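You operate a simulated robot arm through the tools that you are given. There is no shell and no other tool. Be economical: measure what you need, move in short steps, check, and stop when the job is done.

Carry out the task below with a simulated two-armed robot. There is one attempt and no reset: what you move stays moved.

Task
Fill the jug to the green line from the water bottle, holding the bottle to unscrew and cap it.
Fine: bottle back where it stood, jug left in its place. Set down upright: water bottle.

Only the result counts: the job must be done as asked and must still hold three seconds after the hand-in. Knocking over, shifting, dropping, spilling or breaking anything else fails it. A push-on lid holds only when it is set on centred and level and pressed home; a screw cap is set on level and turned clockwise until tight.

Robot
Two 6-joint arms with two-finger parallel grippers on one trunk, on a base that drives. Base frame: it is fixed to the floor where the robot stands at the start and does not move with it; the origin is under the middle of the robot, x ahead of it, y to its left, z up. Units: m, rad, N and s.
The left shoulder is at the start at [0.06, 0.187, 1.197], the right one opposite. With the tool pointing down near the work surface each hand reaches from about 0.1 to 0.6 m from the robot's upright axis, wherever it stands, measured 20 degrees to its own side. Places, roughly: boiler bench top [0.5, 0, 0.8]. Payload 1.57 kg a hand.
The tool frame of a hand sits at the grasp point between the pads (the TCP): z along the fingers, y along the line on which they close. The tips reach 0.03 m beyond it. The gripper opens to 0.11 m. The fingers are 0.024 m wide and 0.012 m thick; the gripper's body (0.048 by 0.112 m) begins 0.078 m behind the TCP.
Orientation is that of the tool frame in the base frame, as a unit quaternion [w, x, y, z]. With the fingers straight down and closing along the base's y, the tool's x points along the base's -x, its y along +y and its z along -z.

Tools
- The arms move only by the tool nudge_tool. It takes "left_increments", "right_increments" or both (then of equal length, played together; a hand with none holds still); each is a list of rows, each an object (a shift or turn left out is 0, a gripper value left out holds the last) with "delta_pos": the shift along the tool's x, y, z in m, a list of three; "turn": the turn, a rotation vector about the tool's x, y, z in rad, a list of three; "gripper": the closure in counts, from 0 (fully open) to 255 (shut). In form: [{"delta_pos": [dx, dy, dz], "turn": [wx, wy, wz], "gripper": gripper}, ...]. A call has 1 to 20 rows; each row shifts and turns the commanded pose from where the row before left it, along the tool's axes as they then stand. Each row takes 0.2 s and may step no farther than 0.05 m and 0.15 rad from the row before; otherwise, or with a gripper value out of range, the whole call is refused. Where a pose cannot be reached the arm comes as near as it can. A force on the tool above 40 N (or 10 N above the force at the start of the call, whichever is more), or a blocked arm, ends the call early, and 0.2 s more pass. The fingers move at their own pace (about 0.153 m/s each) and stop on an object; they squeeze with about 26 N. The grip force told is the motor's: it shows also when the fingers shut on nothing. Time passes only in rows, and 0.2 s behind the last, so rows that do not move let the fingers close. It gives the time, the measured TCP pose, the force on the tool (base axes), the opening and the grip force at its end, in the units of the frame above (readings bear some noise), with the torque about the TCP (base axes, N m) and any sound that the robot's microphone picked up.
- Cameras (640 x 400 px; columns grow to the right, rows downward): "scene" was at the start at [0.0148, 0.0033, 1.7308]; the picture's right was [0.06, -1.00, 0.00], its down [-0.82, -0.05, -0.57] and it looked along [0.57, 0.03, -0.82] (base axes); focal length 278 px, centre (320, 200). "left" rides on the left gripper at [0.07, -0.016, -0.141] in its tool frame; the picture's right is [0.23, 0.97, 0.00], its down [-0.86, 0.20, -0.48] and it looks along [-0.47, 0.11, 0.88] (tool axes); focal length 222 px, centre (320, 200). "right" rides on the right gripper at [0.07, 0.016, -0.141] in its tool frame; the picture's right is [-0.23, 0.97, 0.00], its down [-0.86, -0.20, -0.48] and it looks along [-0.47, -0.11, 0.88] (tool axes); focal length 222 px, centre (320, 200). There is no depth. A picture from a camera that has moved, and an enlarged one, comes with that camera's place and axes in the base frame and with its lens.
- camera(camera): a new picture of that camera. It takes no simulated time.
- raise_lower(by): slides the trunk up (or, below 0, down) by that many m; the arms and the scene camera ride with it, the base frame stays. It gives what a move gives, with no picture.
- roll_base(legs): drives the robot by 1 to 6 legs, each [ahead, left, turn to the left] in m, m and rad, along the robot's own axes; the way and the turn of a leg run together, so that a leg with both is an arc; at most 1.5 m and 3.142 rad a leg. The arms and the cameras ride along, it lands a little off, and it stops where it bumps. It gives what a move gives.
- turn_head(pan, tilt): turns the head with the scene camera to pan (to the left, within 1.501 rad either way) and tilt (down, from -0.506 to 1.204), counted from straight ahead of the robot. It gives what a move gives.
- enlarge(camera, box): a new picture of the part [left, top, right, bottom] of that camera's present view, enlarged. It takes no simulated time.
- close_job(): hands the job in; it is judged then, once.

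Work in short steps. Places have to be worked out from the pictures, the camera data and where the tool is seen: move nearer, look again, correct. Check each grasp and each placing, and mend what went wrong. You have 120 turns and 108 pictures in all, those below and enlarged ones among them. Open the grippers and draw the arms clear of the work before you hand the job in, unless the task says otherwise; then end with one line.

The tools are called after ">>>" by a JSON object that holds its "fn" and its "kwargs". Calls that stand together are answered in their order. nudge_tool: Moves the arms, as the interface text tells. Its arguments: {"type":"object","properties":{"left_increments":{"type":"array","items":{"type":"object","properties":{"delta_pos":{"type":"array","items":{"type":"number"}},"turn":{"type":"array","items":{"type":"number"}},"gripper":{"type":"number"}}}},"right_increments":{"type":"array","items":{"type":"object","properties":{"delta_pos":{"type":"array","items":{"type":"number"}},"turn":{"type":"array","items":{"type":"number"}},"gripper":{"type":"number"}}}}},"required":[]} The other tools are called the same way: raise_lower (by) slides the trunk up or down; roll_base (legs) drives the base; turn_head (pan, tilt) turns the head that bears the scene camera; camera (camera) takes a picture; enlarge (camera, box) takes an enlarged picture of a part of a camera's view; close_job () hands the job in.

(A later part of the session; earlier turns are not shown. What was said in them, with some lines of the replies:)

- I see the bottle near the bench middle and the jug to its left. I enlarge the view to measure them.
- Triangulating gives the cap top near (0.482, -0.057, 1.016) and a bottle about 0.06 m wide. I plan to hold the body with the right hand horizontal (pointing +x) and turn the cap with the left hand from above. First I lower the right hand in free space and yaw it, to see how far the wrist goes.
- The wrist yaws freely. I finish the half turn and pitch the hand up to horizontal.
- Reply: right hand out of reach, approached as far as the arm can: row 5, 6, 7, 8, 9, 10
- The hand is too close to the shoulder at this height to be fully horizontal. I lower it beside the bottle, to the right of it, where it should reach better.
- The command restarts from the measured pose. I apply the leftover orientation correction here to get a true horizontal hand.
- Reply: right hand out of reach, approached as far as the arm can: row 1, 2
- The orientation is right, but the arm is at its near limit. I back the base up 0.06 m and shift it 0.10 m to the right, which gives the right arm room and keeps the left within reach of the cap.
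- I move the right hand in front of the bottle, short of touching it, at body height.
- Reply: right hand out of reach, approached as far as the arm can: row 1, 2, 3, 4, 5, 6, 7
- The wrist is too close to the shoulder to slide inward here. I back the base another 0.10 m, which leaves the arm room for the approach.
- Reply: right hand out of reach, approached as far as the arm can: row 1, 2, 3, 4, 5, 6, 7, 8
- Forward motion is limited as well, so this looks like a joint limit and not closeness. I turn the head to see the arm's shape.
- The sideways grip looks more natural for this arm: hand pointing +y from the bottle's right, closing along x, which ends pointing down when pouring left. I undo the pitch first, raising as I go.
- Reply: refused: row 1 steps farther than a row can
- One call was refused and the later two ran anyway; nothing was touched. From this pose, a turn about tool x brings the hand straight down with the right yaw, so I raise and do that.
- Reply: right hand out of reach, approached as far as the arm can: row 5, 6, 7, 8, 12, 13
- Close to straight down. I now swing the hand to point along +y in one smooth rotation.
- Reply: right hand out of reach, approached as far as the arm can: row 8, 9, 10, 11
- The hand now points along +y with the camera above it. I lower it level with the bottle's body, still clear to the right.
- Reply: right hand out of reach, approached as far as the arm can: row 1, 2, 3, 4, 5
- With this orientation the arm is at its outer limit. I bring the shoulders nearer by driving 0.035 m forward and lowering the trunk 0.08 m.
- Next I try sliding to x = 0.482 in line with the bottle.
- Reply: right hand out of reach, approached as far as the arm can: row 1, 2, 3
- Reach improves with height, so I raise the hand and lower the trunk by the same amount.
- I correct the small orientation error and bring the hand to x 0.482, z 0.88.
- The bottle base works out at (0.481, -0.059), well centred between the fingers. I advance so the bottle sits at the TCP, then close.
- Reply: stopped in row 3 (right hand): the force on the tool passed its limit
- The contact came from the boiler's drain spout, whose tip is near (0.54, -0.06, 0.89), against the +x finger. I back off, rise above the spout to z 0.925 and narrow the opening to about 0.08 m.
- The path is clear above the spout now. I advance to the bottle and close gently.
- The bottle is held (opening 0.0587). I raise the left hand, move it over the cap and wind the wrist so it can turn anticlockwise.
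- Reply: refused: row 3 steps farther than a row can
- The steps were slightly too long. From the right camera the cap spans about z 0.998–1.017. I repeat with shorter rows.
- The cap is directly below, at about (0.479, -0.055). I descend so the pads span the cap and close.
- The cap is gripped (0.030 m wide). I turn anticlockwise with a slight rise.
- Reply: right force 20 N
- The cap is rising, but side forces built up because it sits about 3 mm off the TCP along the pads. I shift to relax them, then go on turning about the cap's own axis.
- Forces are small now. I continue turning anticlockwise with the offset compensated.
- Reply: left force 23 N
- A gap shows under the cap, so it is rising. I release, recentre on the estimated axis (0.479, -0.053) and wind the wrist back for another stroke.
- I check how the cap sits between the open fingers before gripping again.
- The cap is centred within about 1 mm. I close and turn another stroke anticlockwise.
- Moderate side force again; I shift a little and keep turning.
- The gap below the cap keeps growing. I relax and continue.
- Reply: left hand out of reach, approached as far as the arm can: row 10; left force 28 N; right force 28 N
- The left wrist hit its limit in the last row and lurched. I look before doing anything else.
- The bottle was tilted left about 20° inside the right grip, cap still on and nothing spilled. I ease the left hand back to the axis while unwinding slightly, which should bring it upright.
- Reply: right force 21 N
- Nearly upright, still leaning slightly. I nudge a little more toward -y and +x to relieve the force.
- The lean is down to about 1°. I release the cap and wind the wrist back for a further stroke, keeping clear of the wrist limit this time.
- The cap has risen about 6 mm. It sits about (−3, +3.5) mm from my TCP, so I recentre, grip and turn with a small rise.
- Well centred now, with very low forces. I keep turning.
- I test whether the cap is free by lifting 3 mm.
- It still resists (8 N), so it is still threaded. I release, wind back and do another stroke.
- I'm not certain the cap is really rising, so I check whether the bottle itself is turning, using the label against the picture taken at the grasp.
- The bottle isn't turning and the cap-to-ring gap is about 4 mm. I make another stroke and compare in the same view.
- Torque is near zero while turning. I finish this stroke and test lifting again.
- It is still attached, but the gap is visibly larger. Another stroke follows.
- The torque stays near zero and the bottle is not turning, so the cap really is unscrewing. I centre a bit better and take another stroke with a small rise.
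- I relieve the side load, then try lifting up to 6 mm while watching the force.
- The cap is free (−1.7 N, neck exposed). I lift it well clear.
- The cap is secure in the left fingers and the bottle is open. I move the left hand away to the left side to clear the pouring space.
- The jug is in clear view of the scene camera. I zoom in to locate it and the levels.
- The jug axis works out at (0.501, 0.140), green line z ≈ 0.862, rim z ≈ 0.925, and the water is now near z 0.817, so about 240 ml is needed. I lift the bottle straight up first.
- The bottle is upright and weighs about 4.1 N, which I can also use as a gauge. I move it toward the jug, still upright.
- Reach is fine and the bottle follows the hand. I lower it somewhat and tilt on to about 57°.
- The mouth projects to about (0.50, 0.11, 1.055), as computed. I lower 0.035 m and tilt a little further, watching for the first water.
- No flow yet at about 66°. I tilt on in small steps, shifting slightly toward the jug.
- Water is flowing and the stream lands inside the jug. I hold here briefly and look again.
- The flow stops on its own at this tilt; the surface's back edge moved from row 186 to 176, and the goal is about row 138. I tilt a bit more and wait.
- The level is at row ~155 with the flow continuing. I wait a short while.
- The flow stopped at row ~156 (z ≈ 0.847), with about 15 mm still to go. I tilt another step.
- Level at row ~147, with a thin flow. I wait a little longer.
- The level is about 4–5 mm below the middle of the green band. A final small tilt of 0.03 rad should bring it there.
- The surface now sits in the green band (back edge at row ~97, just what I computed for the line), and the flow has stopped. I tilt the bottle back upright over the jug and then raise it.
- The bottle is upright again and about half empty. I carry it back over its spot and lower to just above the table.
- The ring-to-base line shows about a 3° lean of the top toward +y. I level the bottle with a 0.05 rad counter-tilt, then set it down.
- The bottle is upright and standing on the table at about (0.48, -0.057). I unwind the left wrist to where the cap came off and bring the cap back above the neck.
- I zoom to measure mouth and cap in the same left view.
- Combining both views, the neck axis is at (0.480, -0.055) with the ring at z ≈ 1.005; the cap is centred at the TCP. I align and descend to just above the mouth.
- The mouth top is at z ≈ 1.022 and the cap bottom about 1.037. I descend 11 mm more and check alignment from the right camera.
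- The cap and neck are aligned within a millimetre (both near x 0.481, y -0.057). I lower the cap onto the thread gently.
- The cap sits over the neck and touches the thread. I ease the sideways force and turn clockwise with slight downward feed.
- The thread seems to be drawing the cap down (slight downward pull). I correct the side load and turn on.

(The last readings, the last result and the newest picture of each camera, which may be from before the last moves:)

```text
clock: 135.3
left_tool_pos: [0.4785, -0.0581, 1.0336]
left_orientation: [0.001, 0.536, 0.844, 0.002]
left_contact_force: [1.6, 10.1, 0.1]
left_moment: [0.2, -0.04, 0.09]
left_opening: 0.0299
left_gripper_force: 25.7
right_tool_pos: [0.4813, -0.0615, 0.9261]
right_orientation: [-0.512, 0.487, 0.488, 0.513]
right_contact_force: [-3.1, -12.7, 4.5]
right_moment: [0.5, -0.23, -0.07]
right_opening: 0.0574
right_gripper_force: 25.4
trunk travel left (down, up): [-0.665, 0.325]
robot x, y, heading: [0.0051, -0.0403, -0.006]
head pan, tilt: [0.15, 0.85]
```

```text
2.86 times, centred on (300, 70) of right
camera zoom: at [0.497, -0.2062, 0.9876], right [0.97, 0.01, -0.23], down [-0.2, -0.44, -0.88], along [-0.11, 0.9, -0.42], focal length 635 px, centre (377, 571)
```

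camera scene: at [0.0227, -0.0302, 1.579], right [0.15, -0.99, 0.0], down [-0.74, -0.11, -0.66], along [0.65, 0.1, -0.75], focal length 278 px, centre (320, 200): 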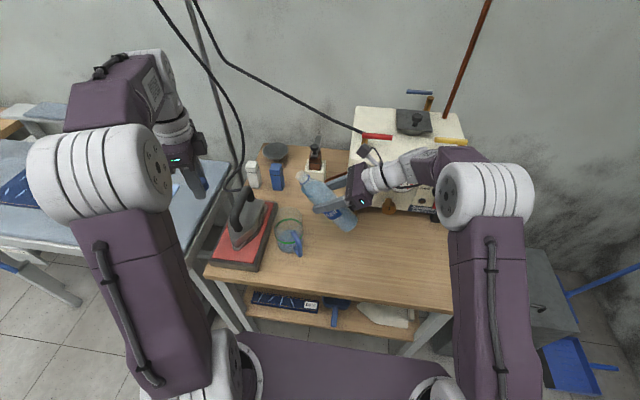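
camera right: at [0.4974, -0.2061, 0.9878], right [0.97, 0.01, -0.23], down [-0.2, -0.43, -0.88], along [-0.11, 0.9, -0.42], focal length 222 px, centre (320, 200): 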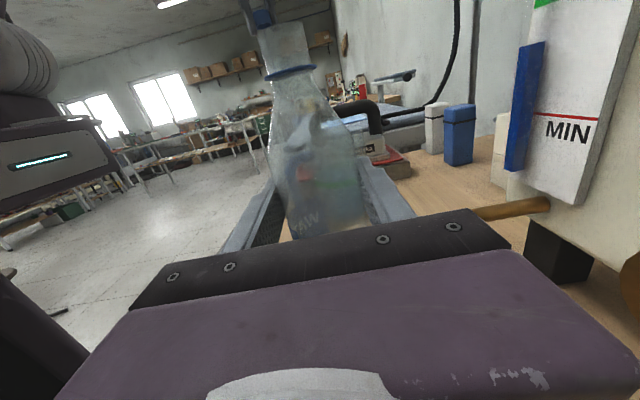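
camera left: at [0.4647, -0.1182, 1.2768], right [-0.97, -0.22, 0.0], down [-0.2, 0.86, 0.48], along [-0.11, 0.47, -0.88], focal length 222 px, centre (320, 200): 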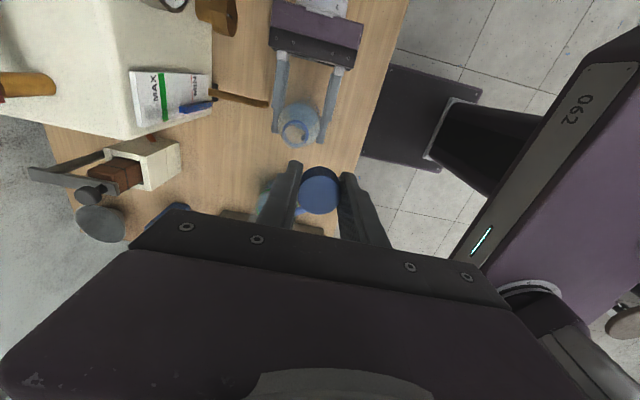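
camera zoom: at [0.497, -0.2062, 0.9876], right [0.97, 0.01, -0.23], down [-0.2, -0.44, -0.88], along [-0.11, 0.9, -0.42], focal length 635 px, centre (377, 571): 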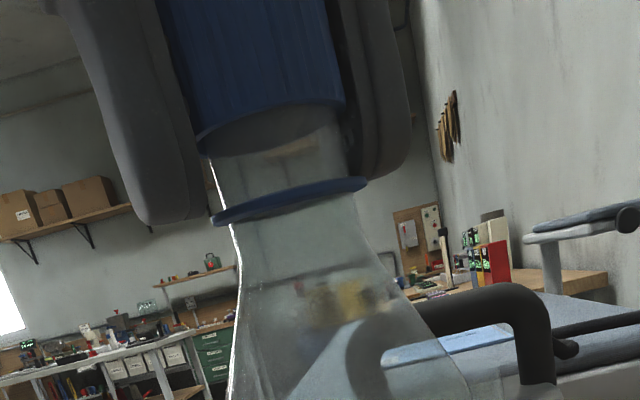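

The gap is shrinking. I release, wind back anticlockwise with open fingers, and then check that the cap sits level.

>>> {"fn": "nudge_tool", "kwargs": {"left_increments": [{"delta_pos": [0.0014, 0.0006, 0]}, {"gripper": 130}, {}, {"turn": [0, 0, -0.15]}, {"turn": [0, 0, -0.15]}, {"turn": [0, 0, -0.15]}, {"turn": [0, 0, -0.15]}, {"turn": [0, 0, -0.15]}, {"turn": [0, 0, -0.15]}, {"turn": [0, 0, -0.15]}, {"turn": [0, 0, -0.15]}, {"turn": [0, 0, -0.15]}, {"turn": [0, 0, -0.15]}, {"turn": [0, 0, -0.15]}, {"turn": [0, 0, -0.15]}, {"turn": [0, 0, -0.15]}, {"turn": [0, 0, -0.15]}, {"turn": [0, 0, -0.15]}, {"turn": [0, 0, -0.15]}, {"turn": [0, 0, -0.15]}]}}

>>> {"fn": "enlarge", "kwargs": {"camera": "right", "box": [200, 0, 400, 140]}}

>>> {"fn": "enlarge", "kwargs": {"camera": "left", "box": [260, 120, 380, 250]}}

```text
clock: 139.5
left_tool_pos: [0.4792, -0.0553, 1.0342]
left_orientation: [0.0, -0.652, 0.758, 0.0]
left_contact_force: [-0.7, -0.2, 0.1]
left_moment: [0.0, 0.04, 0.0]
left_opening: 0.0541
left_gripper_force: 0.0
right_tool_pos: [0.4817, -0.0603, 0.9257]
right_orientation: [-0.512, 0.488, 0.488, 0.512]
right_contact_force: [0.5, 0.6, 4.0]
right_moment: [-0.06, 0.03, -0.01]
right_opening: 0.0573
right_gripper_force: 25.6
trunk travel left (down, up): [-0.665, 0.325]
robot x, y, heading: [0.0013, -0.0397, -0.006]
head pan, tilt: [0.15, 0.85]
```

```text
2.86 times, centred on (300, 70) of right
camera zoom: at [0.497, -0.2058, 0.9876], right [0.97, 0.01, -0.23], down [-0.2, -0.44, -0.88], along [-0.11, 0.9, -0.42], focal length 635 px, centre (377, 571)
```

zoom: 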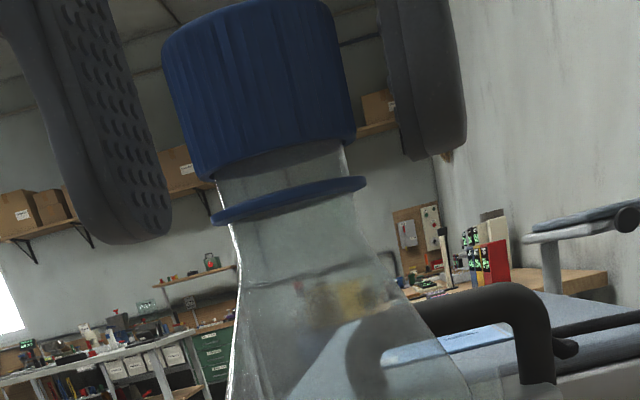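

```text
3.08 times, centred on (320, 185) of left
camera zoom: at [0.4842, -0.1267, 1.1741], right [-1.0, -0.08, 0.0], down [-0.07, 0.88, 0.48], along [-0.04, 0.48, -0.88], focal length 684 px, centre (320, 246)
```

zoom: 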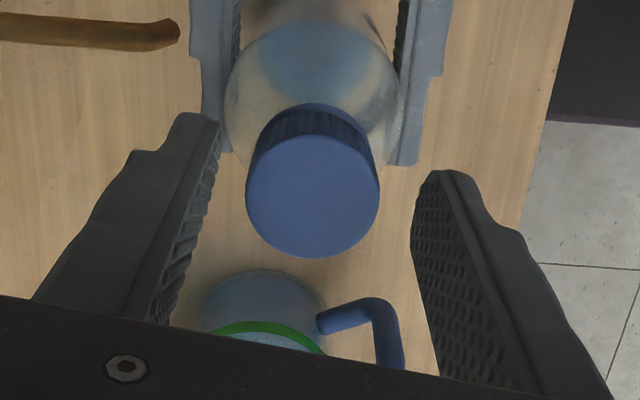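

The cap sits level and dropped a little when released. I recentre, go 5 mm lower, grip, and turn clockwise with light pressure.

>>> {"fn": "nudge_tool", "kwargs": {"left_increments": [{"delta_pos": [0.0042, -0.0025, 0.005]}, {"gripper": 200}, {"gripper": 255}, {}, {}, {"turn": [0, 0, 0.15], "delta_pos": [0, 0, 0.0005]}, {"turn": [0, 0, 0.15], "delta_pos": [0, 0, 0.0003]}, {"turn": [0, 0, 0.15], "delta_pos": [0, 0, 0.0001]}, {"turn": [0, 0, 0.15], "delta_pos": [0, 0, 0.0001]}, {"turn": [0, 0, 0.15], "delta_pos": [0, 0, 0.0001]}, {"turn": [0, 0, 0.15], "delta_pos": [0, 0, 0.0001]}, {"turn": [0, 0, 0.15], "delta_pos": [0, 0, 0.0001]}, {"turn": [0, 0, 0.15], "delta_pos": [0, 0, 0.0001]}, {"turn": [0, 0, 0.15], "delta_pos": [0, 0, 0.0001]}]}}

```text
clock: 142.5
left_tool_pos: [0.4791, -0.0595, 1.0284]
left_orientation: [0.0, -0.034, 0.999, 0.001]
left_contact_force: [2.0, 8.2, 9.0]
left_moment: [0.47, 0.61, 0.03]
left_opening: 0.03
left_gripper_force: 25.8
right_tool_pos: [0.4804, -0.0606, 0.9249]
right_orientation: [-0.512, 0.488, 0.488, 0.512]
right_contact_force: [-2.4, -8.6, -3.7]
right_moment: [0.16, -0.53, -0.07]
right_opening: 0.0572
right_gripper_force: 26.0
trunk travel left (down, up): [-0.665, 0.325]
robot x, y, heading: [0.0008, -0.0431, -0.002]
head pan, tilt: [0.15, 0.85]
```

Low side load, about 9 N of press. I finish the stroke.

>>> {"fn": "nudge_tool", "kwargs": {"left_increments": [{"delta_pos": [0, 0.001, 0]}, {"turn": [0, 0, 0.15]}, {"turn": [0, 0, 0.15]}, {"turn": [0, 0, 0.15]}, {"turn": [0, 0, 0.15]}, {"turn": [0, 0, 0.15]}, {"turn": [0, 0, 0.15]}, {"turn": [0, 0, 0.15]}, {"turn": [0, 0, 0.15]}, {"turn": [0, 0, 0.1]}]}}

>>> {"fn": "enlarge", "kwargs": {"camera": "right", "box": [200, 0, 400, 140]}}

```text
clock: 144.7
left_tool_pos: [0.4799, -0.0602, 1.0271]
left_orientation: [0.001, 0.578, 0.816, 0.001]
left_contact_force: [-0.9, 0.7, -0.4]
left_moment: [0.43, 0.12, 0.02]
left_opening: 0.0301
left_gripper_force: 25.7
right_tool_pos: [0.4813, -0.0608, 0.9251]
right_orientation: [-0.513, 0.487, 0.488, 0.513]
right_contact_force: [2.0, -0.4, 3.2]
right_moment: [-0.36, -0.29, 0.04]
right_opening: 0.057
right_gripper_force: 26.1
trunk travel left (down, up): [-0.665, 0.325]
robot x, y, heading: [0.0008, -0.0417, -0.001]
head pan, tilt: [0.15, 0.85]
```

```text
2.86 times, centred on (300, 70) of right
camera zoom: at [0.4974, -0.2057, 0.9876], right [0.97, 0.01, -0.23], down [-0.2, -0.44, -0.88], along [-0.11, 0.9, -0.42], focal length 635 px, centre (377, 571)
```

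zoom: 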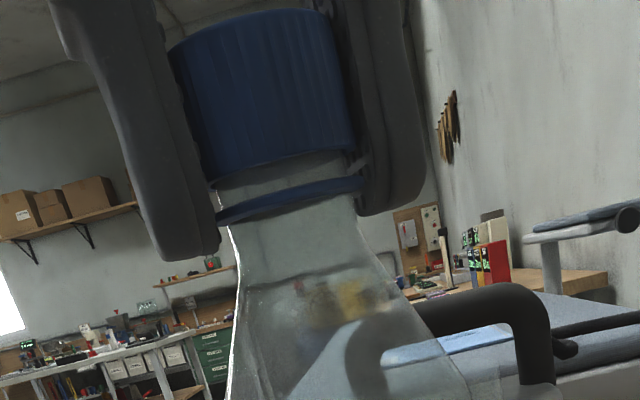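

The cap went down noticeably as it turned, so the thread has caught and centring is good. I wind back for another stroke.

>>> {"fn": "nudge_tool", "kwargs": {"left_increments": [{"gripper": 130}, {}, {"turn": [0, 0, -0.15]}, {"turn": [0, 0, -0.15]}, {"turn": [0, 0, -0.15]}, {"turn": [0, 0, -0.15]}, {"turn": [0, 0, -0.15]}, {"turn": [0, 0, -0.15]}, {"turn": [0, 0, -0.15]}, {"turn": [0, 0, -0.15]}, {"turn": [0, 0, -0.15]}, {"turn": [0, 0, -0.15]}, {"turn": [0, 0, -0.15]}, {"turn": [0, 0, -0.15]}, {"turn": [0, 0, -0.15]}, {"turn": [0, 0, -0.15]}, {"turn": [0, 0, -0.15]}, {"turn": [0, 0, -0.15]}, {"turn": [0, 0, -0.15]}, {"turn": [0, 0, -0.15]}]}}

>>> {"fn": "nudge_tool", "kwargs": {"left_increments": [{"delta_pos": [0, 0, 0.002]}, {"gripper": 200}, {"gripper": 255}, {}, {}, {"turn": [0, 0, 0.15], "delta_pos": [0, 0, 0.0002]}, {"turn": [0, 0, 0.15], "delta_pos": [0, 0, 0.0001]}, {"turn": [0, 0, 0.15], "delta_pos": [0, 0, 0.0001]}, {"turn": [0, 0, 0.15], "delta_pos": [0, 0, 0.0001]}, {"turn": [0, 0, 0.15], "delta_pos": [0, 0, 0.0001]}, {"turn": [0, 0, 0.15], "delta_pos": [0, 0, 0.0001]}, {"turn": [0, 0, 0.15], "delta_pos": [0, 0, 0.0001]}, {"turn": [0, 0, 0.15], "delta_pos": [0, 0, 0.0001]}, {"turn": [0, 0, 0.15], "delta_pos": [0, 0, 0.0001]}]}}

```text
clock: 148.9
left_tool_pos: [0.4795, -0.0608, 1.0261]
left_orientation: [0.001, -0.671, 0.742, 0.0]
left_contact_force: [-0.6, 0.6, -0.3]
left_moment: [-0.02, 0.01, -0.01]
left_opening: 0.0539
left_gripper_force: 0.0
right_tool_pos: [0.482, -0.0607, 0.9251]
right_orientation: [0.512, -0.487, -0.488, -0.512]
right_contact_force: [-0.1, -1.0, 4.3]
right_moment: [-0.11, 0.0, 0.01]
right_opening: 0.0572
right_gripper_force: 25.8
trunk travel left (down, up): [-0.665, 0.325]
robot x, y, heading: [0.0015, -0.0431, -0.005]
head pan, tilt: [0.15, 0.85]
```

```text
clock: 151.9
left_tool_pos: [0.479, -0.0601, 1.023]
left_orientation: [0.0, -0.059, 0.998, -0.001]
left_contact_force: [-1.7, 1.8, -0.3]
left_moment: [0.36, 0.68, 0.01]
left_opening: 0.0304
left_gripper_force: 25.9
right_tool_pos: [0.4812, -0.0604, 0.9249]
right_orientation: [-0.512, 0.487, 0.488, 0.512]
right_contact_force: [1.2, -2.1, 1.9]
right_moment: [-0.36, -0.5, -0.02]
right_opening: 0.0573
right_gripper_force: 26.0
trunk travel left (down, up): [-0.665, 0.325]
robot x, y, heading: [0.0003, -0.0421, -0.004]
head pan, tilt: [0.15, 0.85]
```

Forces stay low. I continue this stroke.

>>> {"fn": "nudge_tool", "kwargs": {"left_increments": [{"turn": [0, 0, 0.15], "delta_pos": [0, 0, 0.0001]}, {"turn": [0, 0, 0.15], "delta_pos": [0, 0, 0.0001]}, {"turn": [0, 0, 0.15], "delta_pos": [0, 0, 0.0001]}, {"turn": [0, 0, 0.15], "delta_pos": [0, 0, 0.0001]}, {"turn": [0, 0, 0.15], "delta_pos": [0, 0, 0.0001]}, {"turn": [0, 0, 0.15], "delta_pos": [0, 0, 0.0001]}, {"turn": [0, 0, 0.15], "delta_pos": [0, 0, 0.0001]}, {"turn": [0, 0, 0.15], "delta_pos": [0, 0, 0.0001]}]}}

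>>> {"fn": "enlarge", "kwargs": {"camera": "right", "box": [200, 0, 400, 140]}}

```text
clock: 153.7
left_tool_pos: [0.4809, -0.0608, 1.0232]
left_orientation: [0.0, 0.515, 0.857, 0.0]
left_contact_force: [0.1, 2.0, -0.9]
left_moment: [0.23, -0.09, 0.56]
left_opening: 0.0303
left_gripper_force: 26.0
right_tool_pos: [0.4814, -0.0615, 0.9246]
right_orientation: [0.513, -0.487, -0.487, -0.512]
right_contact_force: [0.3, -1.2, 1.9]
right_moment: [0.0, 0.06, -0.53]
right_opening: 0.0574
right_gripper_force: 25.7
trunk travel left (down, up): [-0.665, 0.325]
robot x, y, heading: [0.0028, -0.0411, -0.004]
head pan, tilt: [0.15, 0.85]
```

```text
2.86 times, centred on (300, 70) of right
camera zoom: at [0.4972, -0.2058, 0.9874], right [0.97, 0.01, -0.23], down [-0.2, -0.44, -0.88], along [-0.11, 0.9, -0.42], focal length 635 px, centre (377, 571)
```

zoom: 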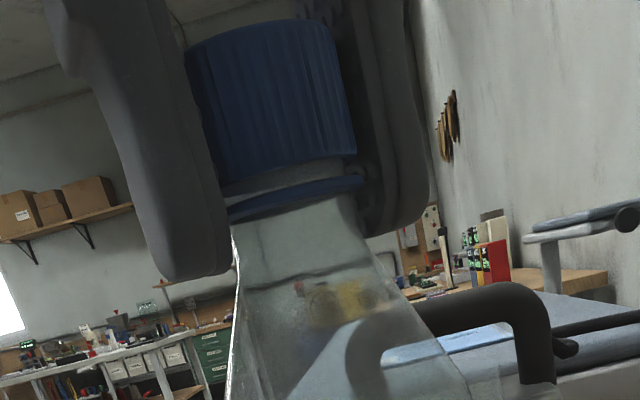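

The torque about the axis has jumped to 0.56 N·m, which means the cap is getting tight. I add one more regrip stroke to confirm it holds.

>>> {"fn": "nudge_tool", "kwargs": {"left_increments": [{"gripper": 130}, {}, {"turn": [0, 0, -0.15]}, {"turn": [0, 0, -0.15]}, {"turn": [0, 0, -0.15]}, {"turn": [0, 0, -0.15]}, {"turn": [0, 0, -0.15]}, {"turn": [0, 0, -0.15]}, {"turn": [0, 0, -0.15]}, {"turn": [0, 0, -0.15]}, {"turn": [0, 0, -0.15]}, {"turn": [0, 0, -0.15]}, {"gripper": 255}, {}, {}, {}]}}

>>> {"fn": "nudge_tool", "kwargs": {"left_increments": [{"turn": [0, 0, 0.1]}, {"turn": [0, 0, 0.1]}, {"turn": [0, 0, 0.1]}, {"turn": [0, 0, 0.1]}]}}

>>> {"fn": "enlarge", "kwargs": {"camera": "scene", "box": [310, 190, 410, 270]}}

```text
clock: 157.1
left_tool_pos: [0.4804, -0.0598, 1.023]
left_orientation: [0.0, -0.207, 0.978, 0.001]
left_contact_force: [1.9, -1.4, 1.2]
left_moment: [0.25, 0.11, 0.05]
left_opening: 0.0299
left_gripper_force: 25.8
right_tool_pos: [0.481, -0.0606, 0.924]
right_orientation: [0.512, -0.487, -0.488, -0.512]
right_contact_force: [-1.9, 0.8, 1.4]
right_moment: [-0.32, -0.29, -0.05]
right_opening: 0.0572
right_gripper_force: 26.1
trunk travel left (down, up): [-0.665, 0.325]
robot x, y, heading: [0.0019, -0.0431, -0.003]
head pan, tilt: [0.15, 0.85]
```

```text
clock: 158.1
left_tool_pos: [0.48, -0.0594, 1.0218]
left_orientation: [-0.001, -0.009, 1.0, 0.001]
left_contact_force: [-2.6, 4.1, -0.8]
left_moment: [0.3, 0.26, 0.46]
left_opening: 0.0306
left_gripper_force: 26.4
right_tool_pos: [0.4809, -0.062, 0.9249]
right_orientation: [-0.511, 0.488, 0.488, 0.512]
right_contact_force: [3.5, -6.0, -0.2]
right_moment: [0.08, 0.06, -0.48]
right_opening: 0.0571
right_gripper_force: 26.6
trunk travel left (down, up): [-0.665, 0.325]
robot x, y, heading: [0.0048, -0.0402, -0.004]
head pan, tilt: [0.15, 0.85]
```

```text
5.00 times, centred on (360, 230) of scene
camera zoom: at [0.0218, -0.0304, 1.579], right [0.15, -0.99, 0.0], down [-0.74, -0.11, -0.66], along [0.65, 0.1, -0.75], focal length 1388 px, centre (120, 50)
```

zoom: 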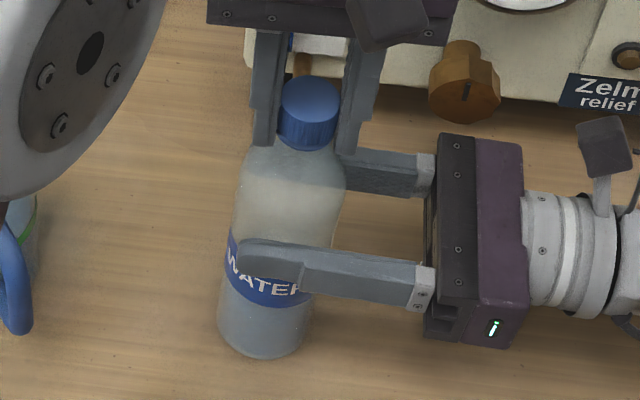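

The torque rises at once to 0.46 N·m, so the cap is tight, level and flush. I release it and raise the left hand straight up.

>>> {"fn": "nudge_tool", "kwargs": {"left_increments": [{"gripper": 100}, {}, {"delta_pos": [0, 0, -0.02]}, {"delta_pos": [0, 0, -0.03]}, {"delta_pos": [0, 0, -0.04]}, {"delta_pos": [0, 0, -0.03]}, {}]}}

>>> {"fn": "enlarge", "kwargs": {"camera": "right", "box": [200, 0, 400, 140]}}

>>> {"fn": "enlarge", "kwargs": {"camera": "scene", "box": [310, 190, 410, 270]}}

```text
clock: 159.7
left_tool_pos: [0.4817, -0.0615, 1.1416]
left_orientation: [0.0, -0.009, 1.0, 0.001]
left_contact_force: [0.1, 0.2, 0.1]
left_moment: [0.05, -0.04, -0.01]
left_opening: 0.067
left_gripper_force: 0.1
right_tool_pos: [0.4812, -0.0613, 0.924]
right_orientation: [0.512, -0.487, -0.488, -0.512]
right_contact_force: [-0.6, 0.3, 0.5]
right_moment: [-0.02, 0.05, -0.05]
right_opening: 0.0569
right_gripper_force: 26.2
trunk travel left (down, up): [-0.665, 0.325]
robot x, y, heading: [0.0007, -0.0426, -0.002]
head pan, tilt: [0.15, 0.85]
```

```text
2.86 times, centred on (300, 70) of right
camera zoom: at [0.4973, -0.2058, 0.9874], right [0.97, 0.01, -0.23], down [-0.2, -0.44, -0.88], along [-0.11, 0.9, -0.42], focal length 635 px, centre (377, 571)
```

zoom: 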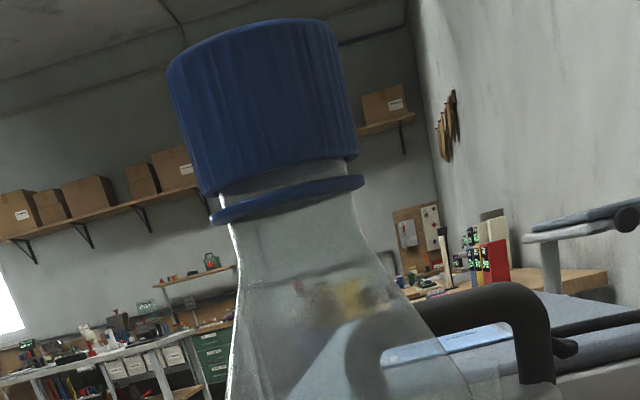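

```text
5.00 times, centred on (360, 230) of scene
camera zoom: at [0.0216, -0.0302, 1.579], right [0.15, -0.99, 0.0], down [-0.74, -0.11, -0.66], along [0.65, 0.1, -0.75], focal length 1388 px, centre (120, 50)
```

zoom: 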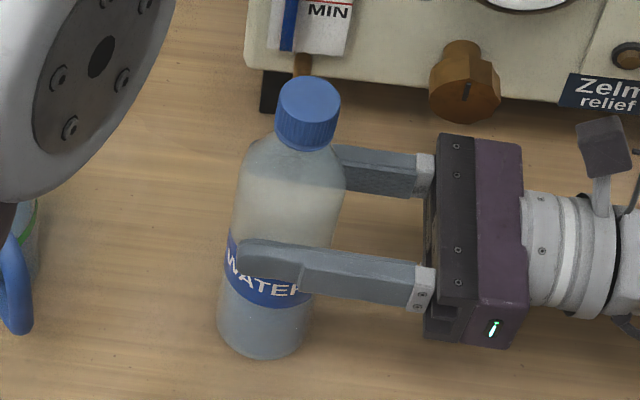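

Cap and ring are parallel and the bottle stands on the table. I open the right hand just enough and withdraw along −y.

>>> {"fn": "nudge_tool", "kwargs": {"right_increments": [{"gripper": 120}, {"gripper": 65}, {}, {"delta_pos": [0, 0, -0.02]}, {"delta_pos": [0, 0, -0.03]}, {"delta_pos": [0, 0, -0.03]}, {"delta_pos": [0, 0, -0.03]}, {}]}}

>>> {"fn": "enlarge", "kwargs": {"camera": "scene", "box": [260, 170, 420, 280]}}

>>> {"fn": "camera", "kwargs": {"camera": "right"}}

```text
clock: 161.5
left_tool_pos: [0.4829, -0.0605, 1.1411]
left_orientation: [0.0, -0.01, 1.0, 0.0]
left_contact_force: [0.4, -0.2, -0.4]
left_moment: [0.02, 0.02, 0.04]
left_opening: 0.0666
left_gripper_force: 0.0
right_tool_pos: [0.4836, -0.1728, 0.9181]
right_orientation: [0.512, -0.488, -0.488, -0.512]
right_contact_force: [0.8, 0.6, -0.1]
right_moment: [-0.01, 0.03, -0.03]
right_opening: 0.0819
right_gripper_force: 0.1
trunk travel left (down, up): [-0.665, 0.325]
robot x, y, heading: [0.0028, -0.04, -0.009]
head pan, tilt: [0.15, 0.85]
```

```text
3.64 times, centred on (340, 225) of scene
camera zoom: at [0.0218, -0.0295, 1.579], right [0.15, -0.99, 0.0], down [-0.74, -0.11, -0.66], along [0.65, 0.1, -0.75], focal length 1010 px, centre (247, 109)
```

zoom: 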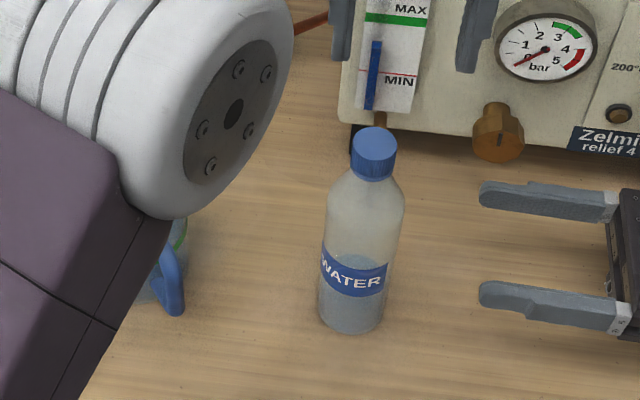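

```text
14 pictures are left
camera right: at [0.4997, -0.3179, 0.9818], right [0.97, 0.01, -0.23], down [-0.2, -0.44, -0.88], along [-0.11, 0.9, -0.42], focal length 222 px, centre (320, 200)
```

right: 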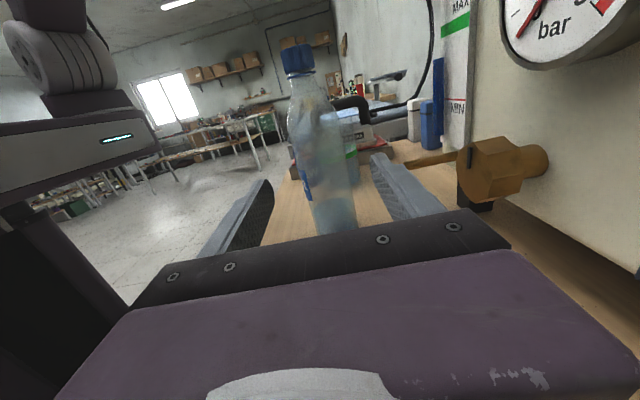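

The bottle stands upright and capped within about 5 mm of its original spot. I draw the left arm off to the left and the right one farther up and away.

>>> {"fn": "nudge_tool", "kwargs": {"left_increments": [{"delta_pos": [0.01, 0.02, -0.02]}, {"delta_pos": [0.01, 0.04, -0.02]}, {"delta_pos": [0.01, 0.045, 0]}, {"delta_pos": [0.01, 0.045, 0]}, {"delta_pos": [0.01, 0.045, 0]}, {"delta_pos": [0.01, 0.045, 0]}, {"delta_pos": [0.01, 0.045, 0]}, {"delta_pos": [0, 0.03, 0]}, {}], "right_increments": [{"delta_pos": [0, -0.005, -0.02]}, {"delta_pos": [0.02, -0.005, -0.01]}, {"delta_pos": [0.03, -0.01, 0]}, {"delta_pos": [0.03, 0, 0], "gripper": 0}, {}, {}, {}, {}, {}]}}

>>> {"fn": "camera", "kwargs": {"camera": "scene"}}

>>> {"fn": "enlarge", "kwargs": {"camera": "scene", "box": [260, 190, 390, 275]}}

```text
clock: 163.5
left_tool_pos: [0.4035, 0.2515, 1.1834]
left_orientation: [0.0, -0.009, 1.0, 0.0]
left_contact_force: [-0.4, -0.5, 0.1]
left_moment: [-0.02, 0.0, 0.01]
left_opening: 0.0668
left_gripper_force: 0.1
right_tool_pos: [0.4638, -0.2063, 0.9975]
right_orientation: [-0.512, 0.487, 0.487, 0.513]
right_contact_force: [-0.2, 0.4, 1.2]
right_moment: [0.02, 0.01, 0.0]
right_opening: 0.1102
right_gripper_force: 0.0
trunk travel left (down, up): [-0.665, 0.325]
robot x, y, heading: [0.0024, -0.0401, -0.007]
head pan, tilt: [0.15, 0.85]
```

```text
13 pictures are left
camera scene: at [0.0215, -0.0309, 1.579], right [0.15, -0.99, 0.0], down [-0.74, -0.11, -0.66], along [0.65, 0.1, -0.75], focal length 278 px, centre (320, 200)
```

scene: 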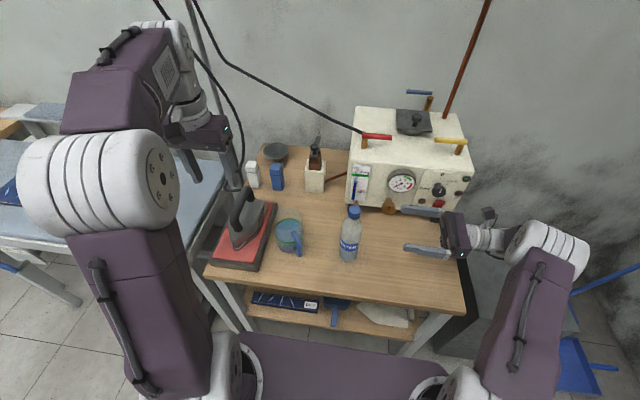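

```text
4.71 times, centred on (325, 232) of scene
camera zoom: at [0.0215, -0.0309, 1.579], right [0.15, -0.99, 0.0], down [-0.74, -0.11, -0.66], along [0.65, 0.1, -0.75], focal length 1307 px, centre (296, 47)
```

zoom: 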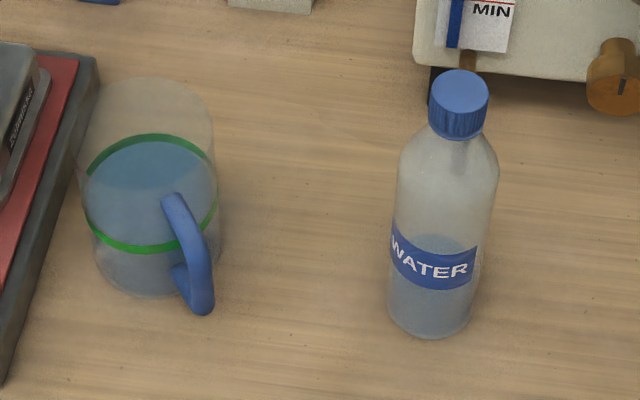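

Everything checks out: water at the green line, jug unmoved, bottle upright and capped in its place, both arms clear with fingers open. I hand the job in.

>>> {"fn": "close_job", "kwargs": {}}

```text
The job is handed in.
```

I filled the jug to the green line and left it where it stood; the bottle is capped tight and stands upright within about 5 mm of its original spot.
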